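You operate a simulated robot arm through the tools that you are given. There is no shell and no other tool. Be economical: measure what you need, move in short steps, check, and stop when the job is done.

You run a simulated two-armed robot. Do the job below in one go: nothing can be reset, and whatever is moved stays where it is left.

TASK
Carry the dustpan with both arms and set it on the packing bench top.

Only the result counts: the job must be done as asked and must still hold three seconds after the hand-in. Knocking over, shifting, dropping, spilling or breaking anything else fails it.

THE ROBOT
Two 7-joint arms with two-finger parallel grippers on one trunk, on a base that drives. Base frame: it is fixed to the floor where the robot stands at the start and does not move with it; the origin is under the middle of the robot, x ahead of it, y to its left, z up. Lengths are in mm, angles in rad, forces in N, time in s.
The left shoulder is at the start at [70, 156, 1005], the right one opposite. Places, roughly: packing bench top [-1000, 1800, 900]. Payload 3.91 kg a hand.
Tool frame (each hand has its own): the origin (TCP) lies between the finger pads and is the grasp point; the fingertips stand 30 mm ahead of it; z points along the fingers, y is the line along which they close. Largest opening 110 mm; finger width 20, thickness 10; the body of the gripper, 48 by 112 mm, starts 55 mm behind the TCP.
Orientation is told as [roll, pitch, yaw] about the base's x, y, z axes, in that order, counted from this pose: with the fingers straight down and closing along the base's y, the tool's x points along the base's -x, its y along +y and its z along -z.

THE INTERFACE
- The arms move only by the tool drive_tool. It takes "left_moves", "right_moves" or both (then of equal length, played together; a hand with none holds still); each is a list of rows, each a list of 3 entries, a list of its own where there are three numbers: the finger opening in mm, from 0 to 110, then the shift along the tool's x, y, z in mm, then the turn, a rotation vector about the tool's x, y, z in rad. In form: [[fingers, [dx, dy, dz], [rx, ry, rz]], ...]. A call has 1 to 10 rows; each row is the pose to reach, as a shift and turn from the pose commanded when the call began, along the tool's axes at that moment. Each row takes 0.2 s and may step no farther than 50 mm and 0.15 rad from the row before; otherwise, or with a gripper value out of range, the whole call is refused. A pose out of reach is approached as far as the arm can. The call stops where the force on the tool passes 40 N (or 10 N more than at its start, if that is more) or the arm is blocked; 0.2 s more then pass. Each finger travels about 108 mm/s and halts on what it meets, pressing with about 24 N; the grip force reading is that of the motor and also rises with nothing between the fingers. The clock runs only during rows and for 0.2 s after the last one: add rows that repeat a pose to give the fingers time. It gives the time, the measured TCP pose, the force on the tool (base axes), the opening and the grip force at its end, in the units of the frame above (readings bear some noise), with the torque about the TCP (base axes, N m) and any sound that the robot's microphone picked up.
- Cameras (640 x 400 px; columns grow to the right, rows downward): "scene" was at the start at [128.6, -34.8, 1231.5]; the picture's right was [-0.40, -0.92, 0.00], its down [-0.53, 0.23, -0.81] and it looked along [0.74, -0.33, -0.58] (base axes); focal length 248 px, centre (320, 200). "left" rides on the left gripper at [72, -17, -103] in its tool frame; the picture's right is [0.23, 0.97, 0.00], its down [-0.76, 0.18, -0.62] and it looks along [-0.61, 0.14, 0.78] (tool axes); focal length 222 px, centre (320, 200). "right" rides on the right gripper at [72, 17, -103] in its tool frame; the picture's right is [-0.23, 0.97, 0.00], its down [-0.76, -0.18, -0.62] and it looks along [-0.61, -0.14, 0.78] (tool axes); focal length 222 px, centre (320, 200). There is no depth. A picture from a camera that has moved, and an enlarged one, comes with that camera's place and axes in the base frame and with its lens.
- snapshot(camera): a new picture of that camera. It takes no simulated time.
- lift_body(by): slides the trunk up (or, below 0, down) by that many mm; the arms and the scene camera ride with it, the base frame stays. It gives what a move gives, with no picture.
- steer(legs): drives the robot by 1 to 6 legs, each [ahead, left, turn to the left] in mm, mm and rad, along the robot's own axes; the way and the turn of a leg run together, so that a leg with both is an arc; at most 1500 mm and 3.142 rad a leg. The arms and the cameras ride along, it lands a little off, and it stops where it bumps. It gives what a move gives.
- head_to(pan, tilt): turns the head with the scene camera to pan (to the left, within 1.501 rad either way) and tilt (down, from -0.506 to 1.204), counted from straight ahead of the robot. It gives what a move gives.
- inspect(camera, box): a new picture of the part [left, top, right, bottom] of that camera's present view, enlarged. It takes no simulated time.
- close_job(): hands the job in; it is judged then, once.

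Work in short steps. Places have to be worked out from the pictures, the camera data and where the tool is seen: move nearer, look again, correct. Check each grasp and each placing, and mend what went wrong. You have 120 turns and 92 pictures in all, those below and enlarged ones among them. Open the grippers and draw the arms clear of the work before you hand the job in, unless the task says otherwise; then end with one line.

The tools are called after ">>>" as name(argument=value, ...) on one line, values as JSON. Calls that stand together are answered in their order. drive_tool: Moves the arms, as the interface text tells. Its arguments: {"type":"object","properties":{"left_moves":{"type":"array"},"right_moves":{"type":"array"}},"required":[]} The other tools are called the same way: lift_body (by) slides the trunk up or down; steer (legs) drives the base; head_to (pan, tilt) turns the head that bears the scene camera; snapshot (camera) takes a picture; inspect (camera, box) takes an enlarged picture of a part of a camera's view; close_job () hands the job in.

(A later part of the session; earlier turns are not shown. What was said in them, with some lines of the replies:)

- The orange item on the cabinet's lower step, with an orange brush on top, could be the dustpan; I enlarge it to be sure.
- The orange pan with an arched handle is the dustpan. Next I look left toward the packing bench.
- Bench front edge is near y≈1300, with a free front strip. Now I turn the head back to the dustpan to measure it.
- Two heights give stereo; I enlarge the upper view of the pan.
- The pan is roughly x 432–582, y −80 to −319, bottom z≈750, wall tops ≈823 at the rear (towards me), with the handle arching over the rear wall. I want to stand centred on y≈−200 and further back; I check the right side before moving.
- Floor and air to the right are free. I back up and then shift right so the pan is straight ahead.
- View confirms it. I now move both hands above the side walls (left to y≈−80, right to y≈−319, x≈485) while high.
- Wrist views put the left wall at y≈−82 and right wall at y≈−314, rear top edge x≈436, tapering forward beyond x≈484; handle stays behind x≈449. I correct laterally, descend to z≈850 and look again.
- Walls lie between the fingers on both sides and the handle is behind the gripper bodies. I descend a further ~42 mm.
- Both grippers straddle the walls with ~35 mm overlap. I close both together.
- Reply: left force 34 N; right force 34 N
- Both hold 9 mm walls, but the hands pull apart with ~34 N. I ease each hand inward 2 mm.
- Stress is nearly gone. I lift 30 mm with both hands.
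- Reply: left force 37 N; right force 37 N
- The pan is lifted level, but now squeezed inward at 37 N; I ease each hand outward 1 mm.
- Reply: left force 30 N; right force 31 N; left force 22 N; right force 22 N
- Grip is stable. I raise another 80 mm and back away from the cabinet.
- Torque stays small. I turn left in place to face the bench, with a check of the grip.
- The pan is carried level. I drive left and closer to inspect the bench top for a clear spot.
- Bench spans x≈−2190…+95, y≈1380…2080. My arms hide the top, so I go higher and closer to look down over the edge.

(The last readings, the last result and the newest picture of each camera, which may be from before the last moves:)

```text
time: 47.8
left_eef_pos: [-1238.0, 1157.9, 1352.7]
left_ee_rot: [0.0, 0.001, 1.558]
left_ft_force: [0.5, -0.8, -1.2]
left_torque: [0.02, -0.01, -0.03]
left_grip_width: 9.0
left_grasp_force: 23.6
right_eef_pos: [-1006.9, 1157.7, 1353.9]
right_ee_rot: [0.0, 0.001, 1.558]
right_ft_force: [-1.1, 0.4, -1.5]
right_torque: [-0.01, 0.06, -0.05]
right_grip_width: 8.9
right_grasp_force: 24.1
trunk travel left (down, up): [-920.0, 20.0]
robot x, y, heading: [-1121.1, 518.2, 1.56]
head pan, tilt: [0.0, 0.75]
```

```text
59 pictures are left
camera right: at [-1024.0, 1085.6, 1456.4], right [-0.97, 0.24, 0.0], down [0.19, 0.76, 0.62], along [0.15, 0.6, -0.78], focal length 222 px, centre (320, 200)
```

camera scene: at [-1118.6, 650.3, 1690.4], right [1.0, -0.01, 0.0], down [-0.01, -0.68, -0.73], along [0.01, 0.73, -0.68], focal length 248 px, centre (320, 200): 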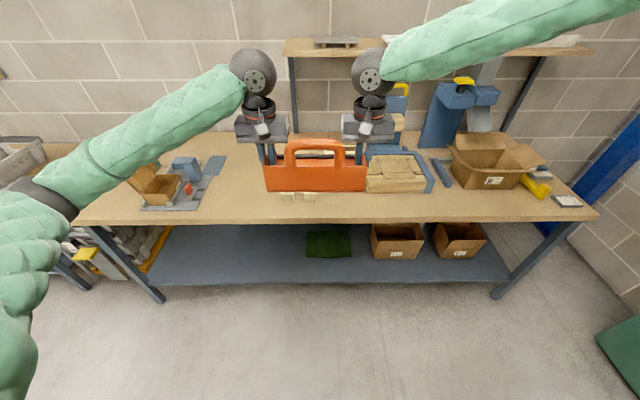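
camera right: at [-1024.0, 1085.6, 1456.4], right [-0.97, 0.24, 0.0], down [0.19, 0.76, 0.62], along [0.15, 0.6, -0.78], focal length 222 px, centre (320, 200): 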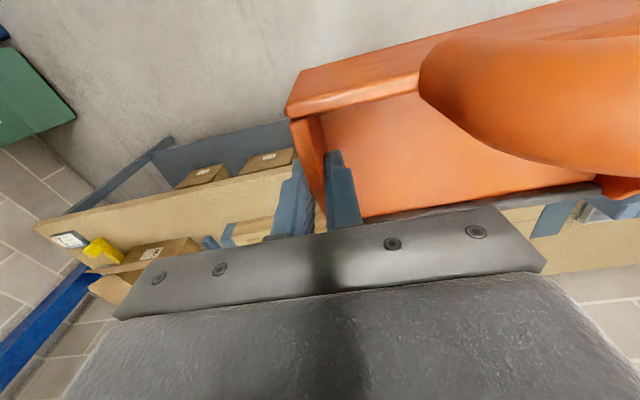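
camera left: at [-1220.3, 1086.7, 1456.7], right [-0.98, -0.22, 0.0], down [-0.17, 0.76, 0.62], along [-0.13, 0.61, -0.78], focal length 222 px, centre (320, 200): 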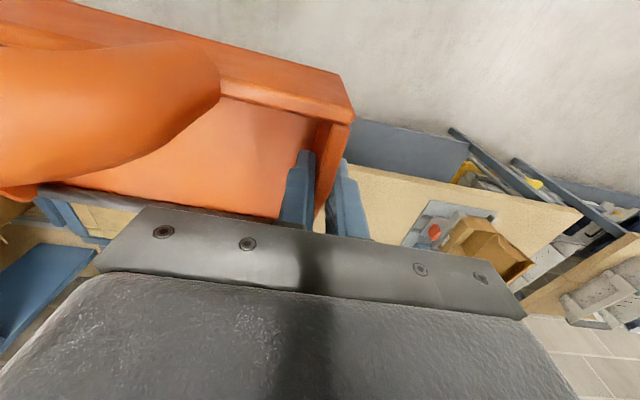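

There's a clear ~370 mm gap between the tool mat (x≲−1670) and the yellow blocks (x≳−1310). I'll put the pan at x≈−1490, y≈1440–1590: shift left 368, then ahead 329, still high.

>>> steer(legs=[[0, 368, 0.01], [329, 0, 0]])

>>> head_to(pan=0, tilt=0.95)

>>> snapshot(camera="scene")

>>> snapshot(camera="left")

>>> snapshot(camera="right")

```text
time: 52.0
left_eef_pos: [-1645.4, 1480.6, 1354.0]
left_ee_rot: [0.001, 0.001, 1.596]
left_ft_force: [1.1, -0.8, -0.9]
left_torque: [0.0, 0.11, -0.06]
left_grip_width: 8.7
left_grasp_force: 24.0
right_eef_pos: [-1415.7, 1488.0, 1355.7]
right_ee_rot: [0.0, -0.002, 1.599]
right_ft_force: [-0.3, 0.6, 0.4]
right_torque: [0.02, 0.05, -0.04]
right_grip_width: 8.9
right_grasp_force: 23.6
trunk travel left (down, up): [-920.0, 20.0]
robot x, y, heading: [-1502.4, 847.5, 1.6]
head pan, tilt: [0.0, 0.75]
```

```text
time: 52.7
left_eef_pos: [-1644.0, 1483.4, 1353.7]
left_ee_rot: [-0.001, 0.002, 1.597]
left_ft_force: [1.8, 0.2, -2.1]
left_torque: [0.05, 0.02, -0.07]
left_grip_width: 8.7
left_grasp_force: 23.9
right_eef_pos: [-1414.9, 1491.2, 1353.4]
right_ee_rot: [-0.001, 0.0, 1.598]
right_ft_force: [-0.9, 1.2, 0.2]
right_torque: [-0.13, 0.04, -0.05]
right_grip_width: 8.9
right_grasp_force: 24.0
trunk travel left (down, up): [-920.0, 20.0]
robot x, y, heading: [-1503.7, 843.3, 1.598]
head pan, tilt: [0.0, 0.949]
```

```text
58 pictures are left
camera scene: at [-1507.5, 969.7, 1674.9], right [1.0, 0.03, 0.0], down [0.02, -0.81, -0.58], along [-0.02, 0.58, -0.81], focal length 248 px, centre (320, 200)
```

scene: 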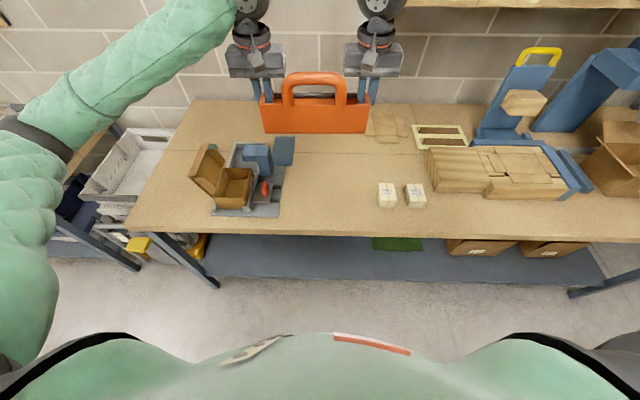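

```text
57 pictures are left
camera left: at [-1626.1, 1412.0, 1456.8], right [-0.97, -0.25, 0.0], down [-0.2, 0.76, 0.62], along [-0.16, 0.6, -0.78], focal length 222 px, centre (320, 200)
```

left: 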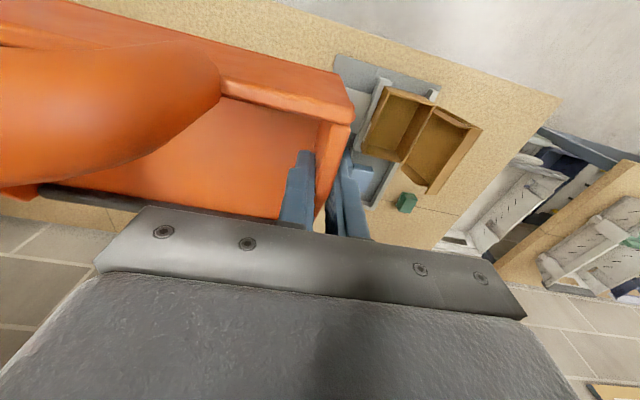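

```text
56 pictures are left
camera right: at [-1430.0, 1418.4, 1456.7], right [-0.98, 0.2, 0.0], down [0.16, 0.77, 0.62], along [0.13, 0.61, -0.78], focal length 222 px, centre (320, 200)
```

right: 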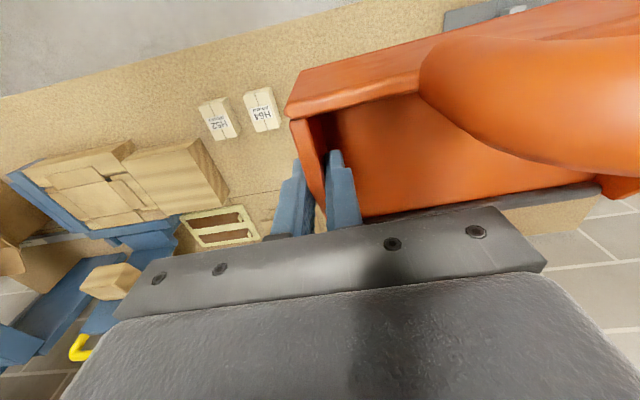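

Clear view: mat edge x≈−1680…−1640, blocks from −1305. The pan is at x≈−1529, so I correct 27 mm to the right and turn −0.028.

>>> steer(legs=[[0, -27, -0.028]])

```text
time: 53.6
left_eef_pos: [-1611.4, 1487.4, 1353.4]
left_ee_rot: [-0.007, 0.0, 1.569]
left_ft_force: [0.8, -1.1, -1.3]
left_torque: [0.15, -0.09, -0.2]
left_grip_width: 8.8
left_grasp_force: 24.2
right_eef_pos: [-1379.8, 1488.2, 1354.7]
right_ee_rot: [-0.007, -0.001, 1.571]
right_ft_force: [-2.5, 0.8, -0.8]
right_torque: [-0.14, -0.08, -0.15]
right_grip_width: 8.8
right_grasp_force: 23.8
trunk travel left (down, up): [-920.0, 20.0]
robot x, y, heading: [-1474.2, 845.1, 1.569]
head pan, tilt: [0.0, 0.949]
```

Pan is centred at x≈−1495 in the gap. I lower the trunk by 330 mm.

>>> lift_body(by=-330)

>>> snapshot(camera="scene")

>>> snapshot(camera="left")

>>> snapshot(camera="right")

```text
time: 56.8
left_eef_pos: [-1602.7, 1486.7, 1023.3]
left_ee_rot: [0.0, 0.001, 1.571]
left_ft_force: [1.1, -1.1, -0.4]
left_torque: [0.1, 0.0, -0.17]
left_grip_width: 9.2
left_grasp_force: 24.0
right_eef_pos: [-1371.9, 1487.2, 1026.5]
right_ee_rot: [-0.001, 0.001, 1.571]
right_ft_force: [-0.4, 0.1, -0.4]
right_torque: [-0.07, 0.1, -0.12]
right_grip_width: 8.7
right_grasp_force: 24.0
trunk travel left (down, up): [-590.0, 350.0]
robot x, y, heading: [-1473.8, 843.4, 1.571]
head pan, tilt: [0.0, 0.949]
```

```text
55 pictures are left
camera scene: at [-1477.8, 968.7, 1345.1], right [1.0, 0.0, 0.0], down [0.0, -0.81, -0.58], along [0.0, 0.58, -0.81], focal length 248 px, centre (320, 200)
```

scene: 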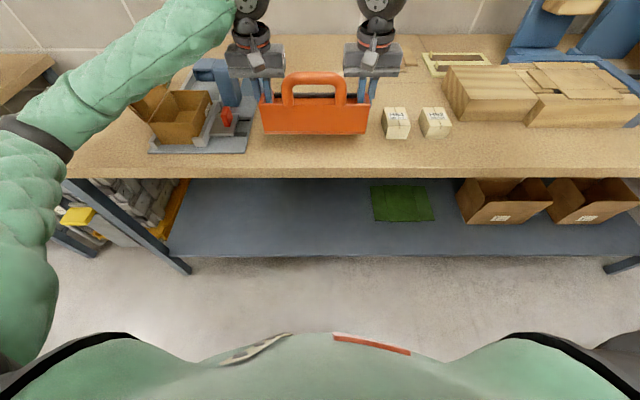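

```text
54 pictures are left
camera left: at [-1584.5, 1414.6, 1127.4], right [-0.97, -0.23, 0.0], down [-0.18, 0.76, 0.62], along [-0.14, 0.61, -0.78], focal length 222 px, centre (320, 200)
```

left: 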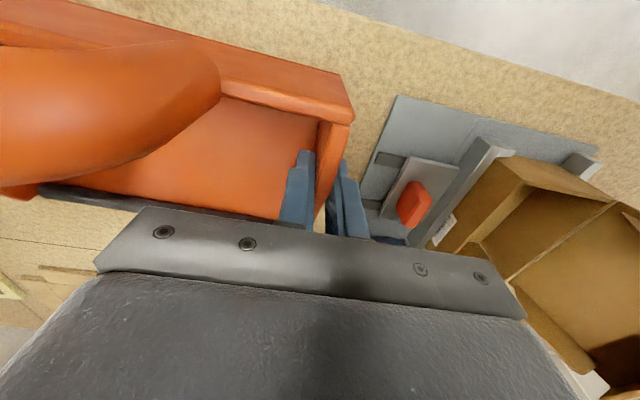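

```text
53 pictures are left
camera right: at [-1388.3, 1415.2, 1127.3], right [-0.97, 0.23, 0.0], down [0.18, 0.76, 0.62], along [0.14, 0.61, -0.78], focal length 222 px, centre (320, 200)
```

right: 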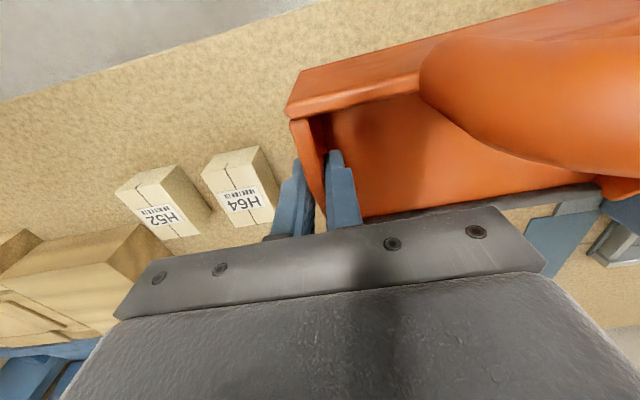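

Both sides have clearance (fingers ≥30 mm from mat and blocks). I lower with both arms in small steps until contact.

>>> drive_tool(left_moves=[[0, [0, 0, 15], [0, 0, 0]], [0, [0, 0, 30], [0, 0, 0]], [0, [0, 0, 42], [0, 0, 0]], [0, [0, 0, 48], [0, 0, 0]], [0, [0, 0, 52], [0, 0, 0]], [0, [0, 0, 55], [0, 0, 0]], [0, [0, 0, 55], [0, 0, 0]]], right_moves=[[0, [0, 0, 15], [0, 0, 0]], [0, [0, 0, 30], [0, 0, 0]], [0, [0, 0, 42], [0, 0, 0]], [0, [0, 0, 48], [0, 0, 0]], [0, [0, 0, 52], [0, 0, 0]], [0, [0, 0, 55], [0, 0, 0]], [0, [0, 0, 55], [0, 0, 0]]])

>>> inspect(camera="scene", box=[200, 50, 440, 200])

```text
time: 58.4
left_eef_pos: [-1602.3, 1486.1, 967.5]
left_ee_rot: [0.001, 0.0, 1.572]
left_ft_force: [24.1, 1.0, -2.9]
left_torque: [-0.43, -0.19, 0.07]
left_grip_width: 8.8
left_grasp_force: 24.2
right_eef_pos: [-1372.0, 1487.7, 970.4]
right_ee_rot: [0.0, 0.0, 1.571]
right_ft_force: [-24.7, -1.1, -0.5]
right_torque: [0.45, 0.2, 0.06]
right_grip_width: 8.7
right_grasp_force: 23.6
trunk travel left (down, up): [-590.0, 350.0]
robot x, y, heading: [-1473.9, 843.9, 1.572]
head pan, tilt: [0.0, 0.949]
```

```text
2.67 times, centred on (320, 125) of scene
camera zoom: at [-1477.8, 968.8, 1345.0], right [1.0, 0.0, 0.0], down [0.0, -0.81, -0.58], along [0.0, 0.58, -0.81], focal length 661 px, centre (320, 400)
```

zoom: 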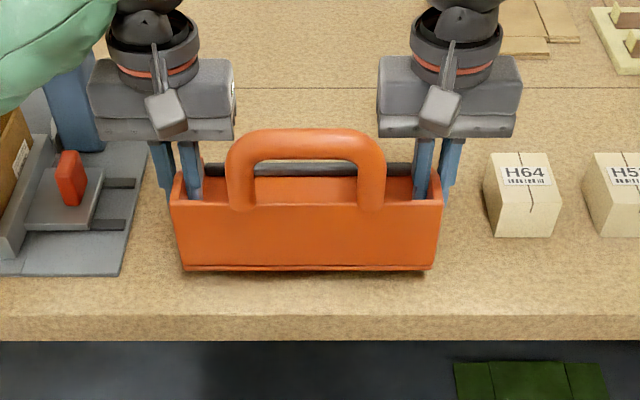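

Shadow shows a few mm remaining. I lower in 2 mm steps.

>>> drive_tool(left_moves=[[0, [0, 0, 2], [0, 0, 0]], [0, [0, 0, 4], [0, 0, 0]], [0, [0, 0, 5], [0, 0, 0]], [0, [0, 0, 5], [0, 0, 0]]], right_moves=[[0, [0, 0, 2], [0, 0, 0]], [0, [0, 0, 4], [0, 0, 0]], [0, [0, 0, 6], [0, 0, 0]], [0, [0, 0, 6], [0, 0, 0]]])

```text
time: 59.4
left_eef_pos: [-1601.7, 1487.1, 963.3]
left_ee_rot: [0.001, 0.0, 1.57]
left_ft_force: [13.1, -1.9, -4.2]
left_torque: [0.09, 0.21, -0.26]
left_grip_width: 8.8
left_grasp_force: 24.1
right_eef_pos: [-1371.2, 1486.6, 963.1]
right_ee_rot: [0.0, -0.001, 1.57]
right_ft_force: [-11.8, 2.2, 2.5]
right_torque: [-0.05, 0.47, -0.23]
right_grip_width: 8.5
right_grasp_force: 23.7
trunk travel left (down, up): [-590.0, 350.0]
robot x, y, heading: [-1476.2, 840.0, 1.573]
head pan, tilt: [0.0, 0.949]
```

>>> drive_tool(left_moves=[[0, [0, 0, 1], [0, 0, 0]], [0, [0, 0, 2], [0, 0, 0]], [0, [0, 0, 3], [0, 0, 0]], [0, [0, 0, 3], [0, 0, 0]]], right_moves=[[0, [0, 0, 1], [0, 0, 0]], [0, [0, 0, 2], [0, 0, 0]], [0, [0, 0, 3], [0, 0, 0]], [0, [0, 0, 3], [0, 0, 0]]])

>>> inspect(camera="scene", box=[200, 50, 440, 200])

```text
time: 60.4
left_eef_pos: [-1602.5, 1487.3, 959.8]
left_ee_rot: [0.001, 0.001, 1.571]
left_ft_force: [7.5, -1.3, -1.1]
left_torque: [0.13, 0.11, -0.16]
left_grip_width: 8.5
left_grasp_force: 24.4
right_eef_pos: [-1371.7, 1486.7, 960.6]
right_ee_rot: [0.001, 0.0, 1.571]
right_ft_force: [-7.4, 0.9, 1.1]
right_torque: [-0.05, 0.23, -0.15]
right_grip_width: 8.8
right_grasp_force: 24.2
trunk travel left (down, up): [-590.0, 350.0]
robot x, y, heading: [-1475.9, 847.0, 1.572]
head pan, tilt: [0.0, 0.949]
```

```text
2.67 times, centred on (320, 125) of scene
camera zoom: at [-1477.8, 968.8, 1345.0], right [1.0, 0.0, 0.0], down [0.0, -0.81, -0.58], along [0.0, 0.58, -0.81], focal length 661 px, centre (320, 400)
```

zoom: 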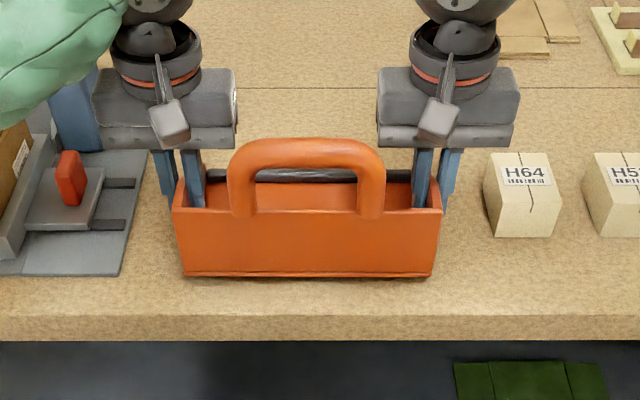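

Still no clear vertical contact force; I continue down gently.

>>> drive_tool(left_moves=[[0, [0, 0, 1], [0, 0, 0]], [0, [0, 0, 2], [0, 0, 0]], [0, [0, 0, 3], [0, 0, 0]], [0, [0, 0, 3], [0, 0, 0]]], right_moves=[[0, [0, 0, 1], [0, 0, 0]], [0, [0, 0, 2], [0, 0, 0]], [0, [0, 0, 3], [0, 0, 0]], [0, [0, 0, 3], [0, 0, 0]]])

>>> inspect(camera="scene", box=[200, 50, 440, 200])

```text
time: 61.4
left_eef_pos: [-1601.3, 1487.6, 958.1]
left_ee_rot: [-0.001, -0.002, 1.57]
left_ft_force: [8.2, -2.2, -0.9]
left_torque: [-0.36, -0.1, -0.31]
left_grip_width: 8.6
left_grasp_force: 23.8
right_eef_pos: [-1370.3, 1487.4, 958.5]
right_ee_rot: [0.0, 0.0, 1.571]
right_ft_force: [-9.7, 2.4, -1.2]
right_torque: [0.39, 0.11, -0.23]
right_grip_width: 8.8
right_grasp_force: 23.5
trunk travel left (down, up): [-590.0, 350.0]
robot x, y, heading: [-1476.6, 845.0, 1.567]
head pan, tilt: [0.0, 0.949]
```

```text
2.67 times, centred on (320, 125) of scene
camera zoom: at [-1477.8, 968.9, 1345.0], right [1.0, 0.0, 0.0], down [0.0, -0.81, -0.58], along [0.0, 0.58, -0.81], focal length 661 px, centre (320, 400)
```

zoom: 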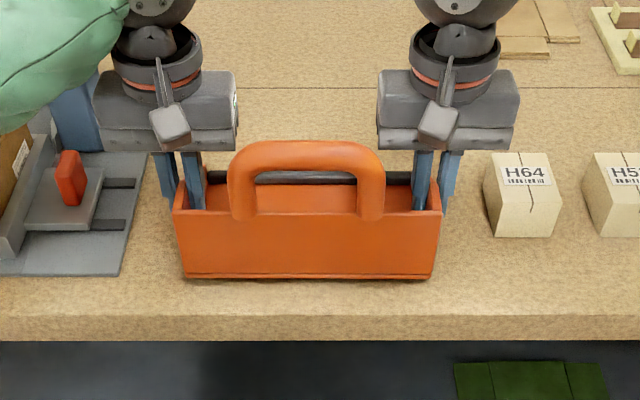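

It still moves down with no contact; another 4 mm.

>>> drive_tool(left_moves=[[0, [0, 0, 1], [0, 0, 0]], [0, [0, 0, 2], [0, 0, 0]], [0, [0, 0, 3], [0, 0, 0]], [0, [0, 0, 4], [0, 0, 0]], [0, [0, 0, 4], [0, 0, 0]]], right_moves=[[0, [0, 0, 1], [0, 0, 0]], [0, [0, 0, 2], [0, 0, 0]], [0, [0, 0, 3], [0, 0, 0]], [0, [0, 0, 4], [0, 0, 0]], [0, [0, 0, 4], [0, 0, 0]]])

>>> inspect(camera="scene", box=[200, 50, 440, 200])

```text
time: 62.6
left_eef_pos: [-1602.7, 1487.1, 953.0]
left_ee_rot: [0.001, 0.001, 1.571]
left_ft_force: [-3.6, -1.7, -4.8]
left_torque: [0.0, 0.39, -0.16]
left_grip_width: 9.0
left_grasp_force: 23.9
right_eef_pos: [-1370.9, 1486.6, 954.0]
right_ee_rot: [-0.001, 0.0, 1.569]
right_ft_force: [4.3, 1.1, 3.0]
right_torque: [-0.02, 0.43, -0.14]
right_grip_width: 8.8
right_grasp_force: 23.8
trunk travel left (down, up): [-590.0, 350.0]
robot x, y, heading: [-1476.8, 843.4, 1.576]
head pan, tilt: [0.0, 0.949]
```

```text
2.67 times, centred on (320, 125) of scene
camera zoom: at [-1477.8, 968.8, 1345.0], right [1.0, 0.0, 0.0], down [0.0, -0.81, -0.58], along [0.0, 0.58, -0.81], focal length 661 px, centre (320, 400)
```

zoom: 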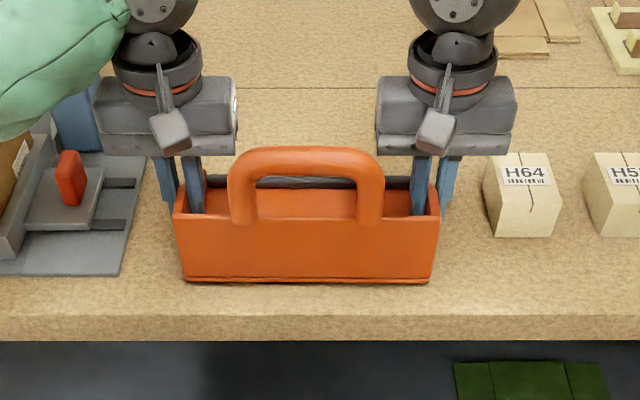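

No support yet (net vertical still −2 N). Continue 4 mm.

>>> drive_tool(left_moves=[[0, [0, 0, 1], [0, 0, 0]], [0, [0, 0, 2], [0, 0, 0]], [0, [0, 0, 3], [0, 0, 0]], [0, [0, 0, 3], [0, 0, 0]]], right_moves=[[0, [0, 0, 1], [0, 0, 0]], [0, [0, 0, 2], [0, 0, 0]], [0, [0, 0, 3], [0, 0, 0]], [0, [0, 0, 4], [0, 0, 0]]])

>>> inspect(camera="scene", box=[260, 120, 380, 195])

```text
time: 63.6
left_eef_pos: [-1602.5, 1484.7, 950.8]
left_ee_rot: [0.001, -0.002, 1.571]
left_ft_force: [-12.7, 0.1, -6.0]
left_torque: [-0.07, 0.73, 0.01]
left_grip_width: 9.0
left_grasp_force: 24.2
right_eef_pos: [-1371.4, 1487.1, 948.3]
right_ee_rot: [-0.001, -0.001, 1.568]
right_ft_force: [12.9, 0.2, 4.9]
right_torque: [0.02, 0.48, 0.01]
right_grip_width: 8.7
right_grasp_force: 23.6
trunk travel left (down, up): [-590.0, 350.0]
robot x, y, heading: [-1475.8, 846.8, 1.568]
head pan, tilt: [0.0, 0.949]
```

```text
5.33 times, centred on (320, 158) of scene
camera zoom: at [-1477.8, 968.9, 1345.0], right [1.0, 0.0, 0.0], down [0.0, -0.81, -0.58], along [0.0, 0.58, -0.81], focal length 1322 px, centre (320, 427)
```

zoom: 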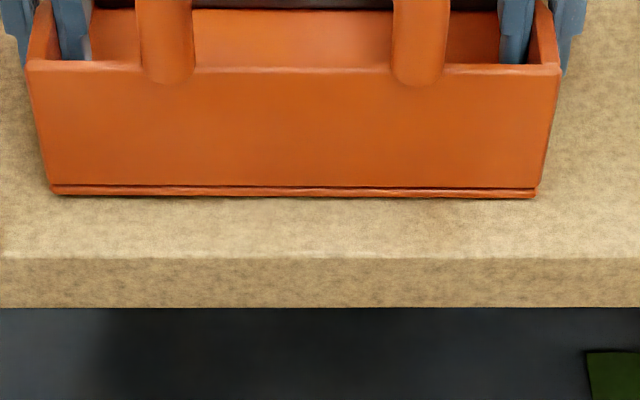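

Right side sits ~2 mm lower. I lower the left 2 mm more, then both a little.

>>> drive_tool(left_moves=[[0, [0, 0, 1], [0, 0, 0]], [0, [0, 0, 2], [0, 0, 0]], [0, [0, 0, 3], [0, 0, 0]], [0, [0, 0, 4], [0, 0, 0]], [0, [0, 0, 4], [0, 0, 0]]], right_moves=[[0, [0, 0, 0], [0, 0, 0]], [0, [0, 0, 0], [0, 0, 0]], [0, [0, 0, 1], [0, 0, 0]], [0, [0, 0, 2], [0, 0, 0]], [0, [0, 0, 2], [0, 0, 0]]])

>>> inspect(camera="scene", box=[260, 120, 380, 195])

```text
time: 64.8
left_eef_pos: [-1602.7, 1486.1, 947.8]
left_ee_rot: [-0.002, -0.002, 1.571]
left_ft_force: [-18.0, 1.4, 3.6]
left_torque: [-0.39, 0.2, -0.03]
left_grip_width: 8.7
left_grasp_force: 23.8
right_eef_pos: [-1371.3, 1486.6, 949.8]
right_ee_rot: [-0.002, -0.002, 1.57]
right_ft_force: [15.8, 0.4, 14.4]
right_torque: [-0.45, -0.05, -0.05]
right_grip_width: 8.8
right_grasp_force: 23.7
trunk travel left (down, up): [-590.0, 350.0]
robot x, y, heading: [-1473.6, 845.7, 1.576]
head pan, tilt: [0.0, 0.949]
```

```text
5.33 times, centred on (320, 158) of scene
camera zoom: at [-1478.1, 967.9, 1345.4], right [1.0, 0.0, 0.0], down [0.0, -0.81, -0.58], along [0.0, 0.58, -0.81], focal length 1322 px, centre (320, 427)
```

zoom: 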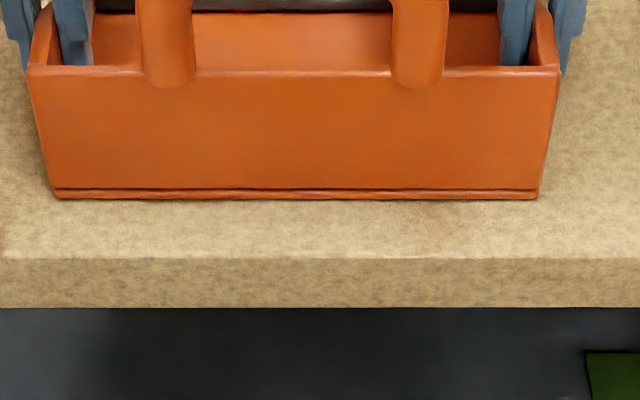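

Net +18 N upward: the pan is seated and level. I open both grippers to ~50 mm.

>>> drive_tool(left_moves=[[20, [0, 0, 0], [0, 0, 0]], [35, [0, 0, 0], [0, 0, 0]], [50, [0, 0, 0], [0, 0, 0]], [50, [0, 0, 0], [0, 0, 0]]], right_moves=[[20, [0, 0, 0], [0, 0, 0]], [35, [0, 0, 0], [0, 0, 0]], [50, [0, 0, 0], [0, 0, 0]], [50, [0, 0, 0], [0, 0, 0]]])

>>> snapshot(camera="left")

>>> snapshot(camera="right")

>>> snapshot(camera="scene")

```text
time: 65.8
left_eef_pos: [-1600.8, 1486.8, 946.9]
left_ee_rot: [0.0, -0.002, 1.569]
left_ft_force: [0.4, -0.7, -0.2]
left_torque: [-0.02, -0.02, 0.0]
left_grip_width: 50.2
left_grasp_force: 0.0
right_eef_pos: [-1370.7, 1487.4, 947.7]
right_ee_rot: [0.0, 0.0, 1.572]
right_ft_force: [0.3, -1.1, 0.5]
right_torque: [0.0, 0.01, 0.0]
right_grip_width: 50.3
right_grasp_force: 0.0
trunk travel left (down, up): [-590.0, 350.0]
robot x, y, heading: [-1477.6, 844.2, 1.568]
head pan, tilt: [0.0, 0.949]
```

```text
46 pictures are left
camera left: at [-1584.1, 1414.1, 1050.3], right [-0.97, -0.23, 0.0], down [-0.18, 0.76, 0.62], along [-0.14, 0.61, -0.78], focal length 222 px, centre (320, 200)
```

left: 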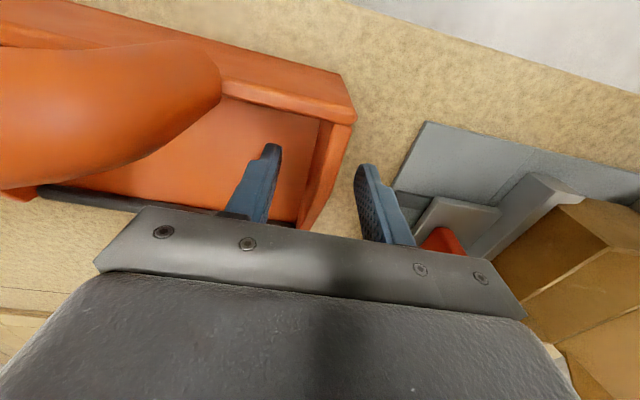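

```text
45 pictures are left
camera right: at [-1388.2, 1415.1, 1050.0], right [-0.97, 0.23, 0.0], down [0.18, 0.76, 0.62], along [0.14, 0.61, -0.78], focal length 222 px, centre (320, 200)
```

right: 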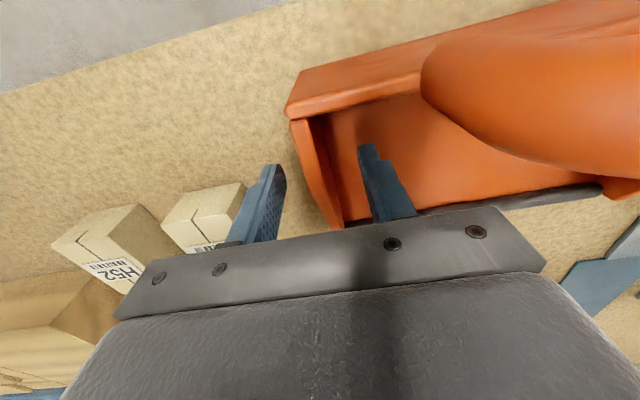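

```text
44 pictures are left
camera scene: at [-1477.8, 968.7, 1345.0], right [1.0, 0.0, 0.0], down [0.0, -0.81, -0.58], along [0.0, 0.58, -0.81], focal length 248 px, centre (320, 200)
```

scene: 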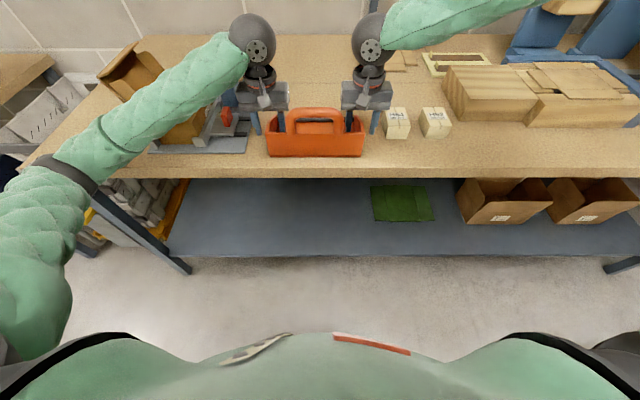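

Fingers are clear of the walls and the pan stands on the bench. I raise straight up 250 mm with the trunk, then back off.

>>> lift_body(by=250)

>>> steer(legs=[[-400, 0, 0]])

>>> head_to(pan=0, tilt=0.7)

>>> snapshot(camera="scene")

```text
time: 68.4
left_eef_pos: [-1601.6, 1486.6, 1196.7]
left_ee_rot: [0.0, 0.0, 1.569]
left_ft_force: [-0.3, 0.1, 0.5]
left_torque: [-0.03, -0.04, 0.01]
left_grip_width: 50.0
left_grasp_force: 0.1
right_eef_pos: [-1370.3, 1488.3, 1197.4]
right_ee_rot: [0.0, 0.001, 1.57]
right_ft_force: [0.5, -0.8, 0.6]
right_torque: [0.02, 0.01, 0.0]
right_grip_width: 50.0
right_grasp_force: 0.0
trunk travel left (down, up): [-840.0, 100.0]
robot x, y, heading: [-1477.5, 843.1, 1.571]
head pan, tilt: [0.0, 0.949]
```

```text
time: 70.8
left_eef_pos: [-1603.9, 1103.3, 1195.9]
left_ee_rot: [0.0, 0.0, 1.573]
left_ft_force: [0.5, 0.2, 0.2]
left_torque: [-0.01, 0.01, 0.01]
left_grip_width: 50.0
left_grasp_force: 0.1
right_eef_pos: [-1372.5, 1103.8, 1196.7]
right_ee_rot: [0.001, 0.001, 1.571]
right_ft_force: [-0.6, 0.4, 0.7]
right_torque: [-0.03, 0.01, 0.02]
right_grip_width: 50.1
right_grasp_force: 0.1
trunk travel left (down, up): [-840.0, 100.0]
robot x, y, heading: [-1479.3, 464.1, 1.573]
head pan, tilt: [0.0, 0.949]
```

```text
time: 71.6
left_eef_pos: [-1604.3, 1101.6, 1196.9]
left_ee_rot: [0.0, 0.0, 1.573]
left_ft_force: [0.4, 0.3, 0.0]
left_torque: [0.02, -0.01, 0.01]
left_grip_width: 50.3
left_grasp_force: 0.2
right_eef_pos: [-1372.5, 1103.0, 1197.4]
right_ee_rot: [0.0, 0.0, 1.571]
right_ft_force: [0.0, -0.6, 0.0]
right_torque: [0.0, -0.02, -0.01]
right_grip_width: 50.1
right_grasp_force: 0.1
trunk travel left (down, up): [-840.0, 100.0]
robot x, y, heading: [-1473.4, 466.9, 1.575]
head pan, tilt: [0.0, 0.7]
```

```text
43 pictures are left
camera scene: at [-1478.0, 596.6, 1614.8], right [1.0, 0.0, 0.0], down [0.0, -0.64, -0.76], along [0.0, 0.76, -0.64], focal length 248 px, centre (320, 200)
```

scene: 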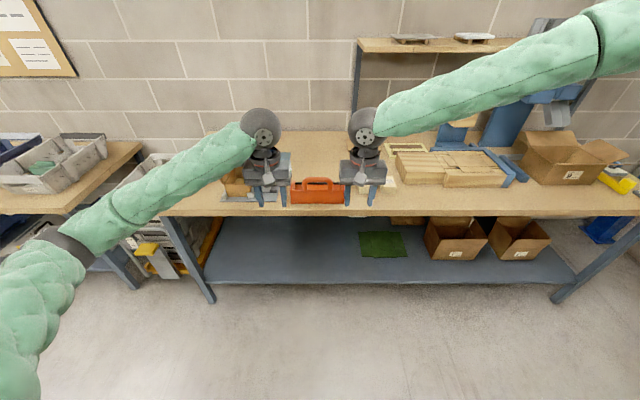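

The dustpan stands alone on the bench top, the arms are clear, and the grippers are open. I hand the job in.

>>> close_job()

```text
The job is handed in.
```

The dustpan was carried with both arms and now stands level on the packing bench top, in the gap between the tool mat and the two small labelled blocks; nothing else was seen to move.
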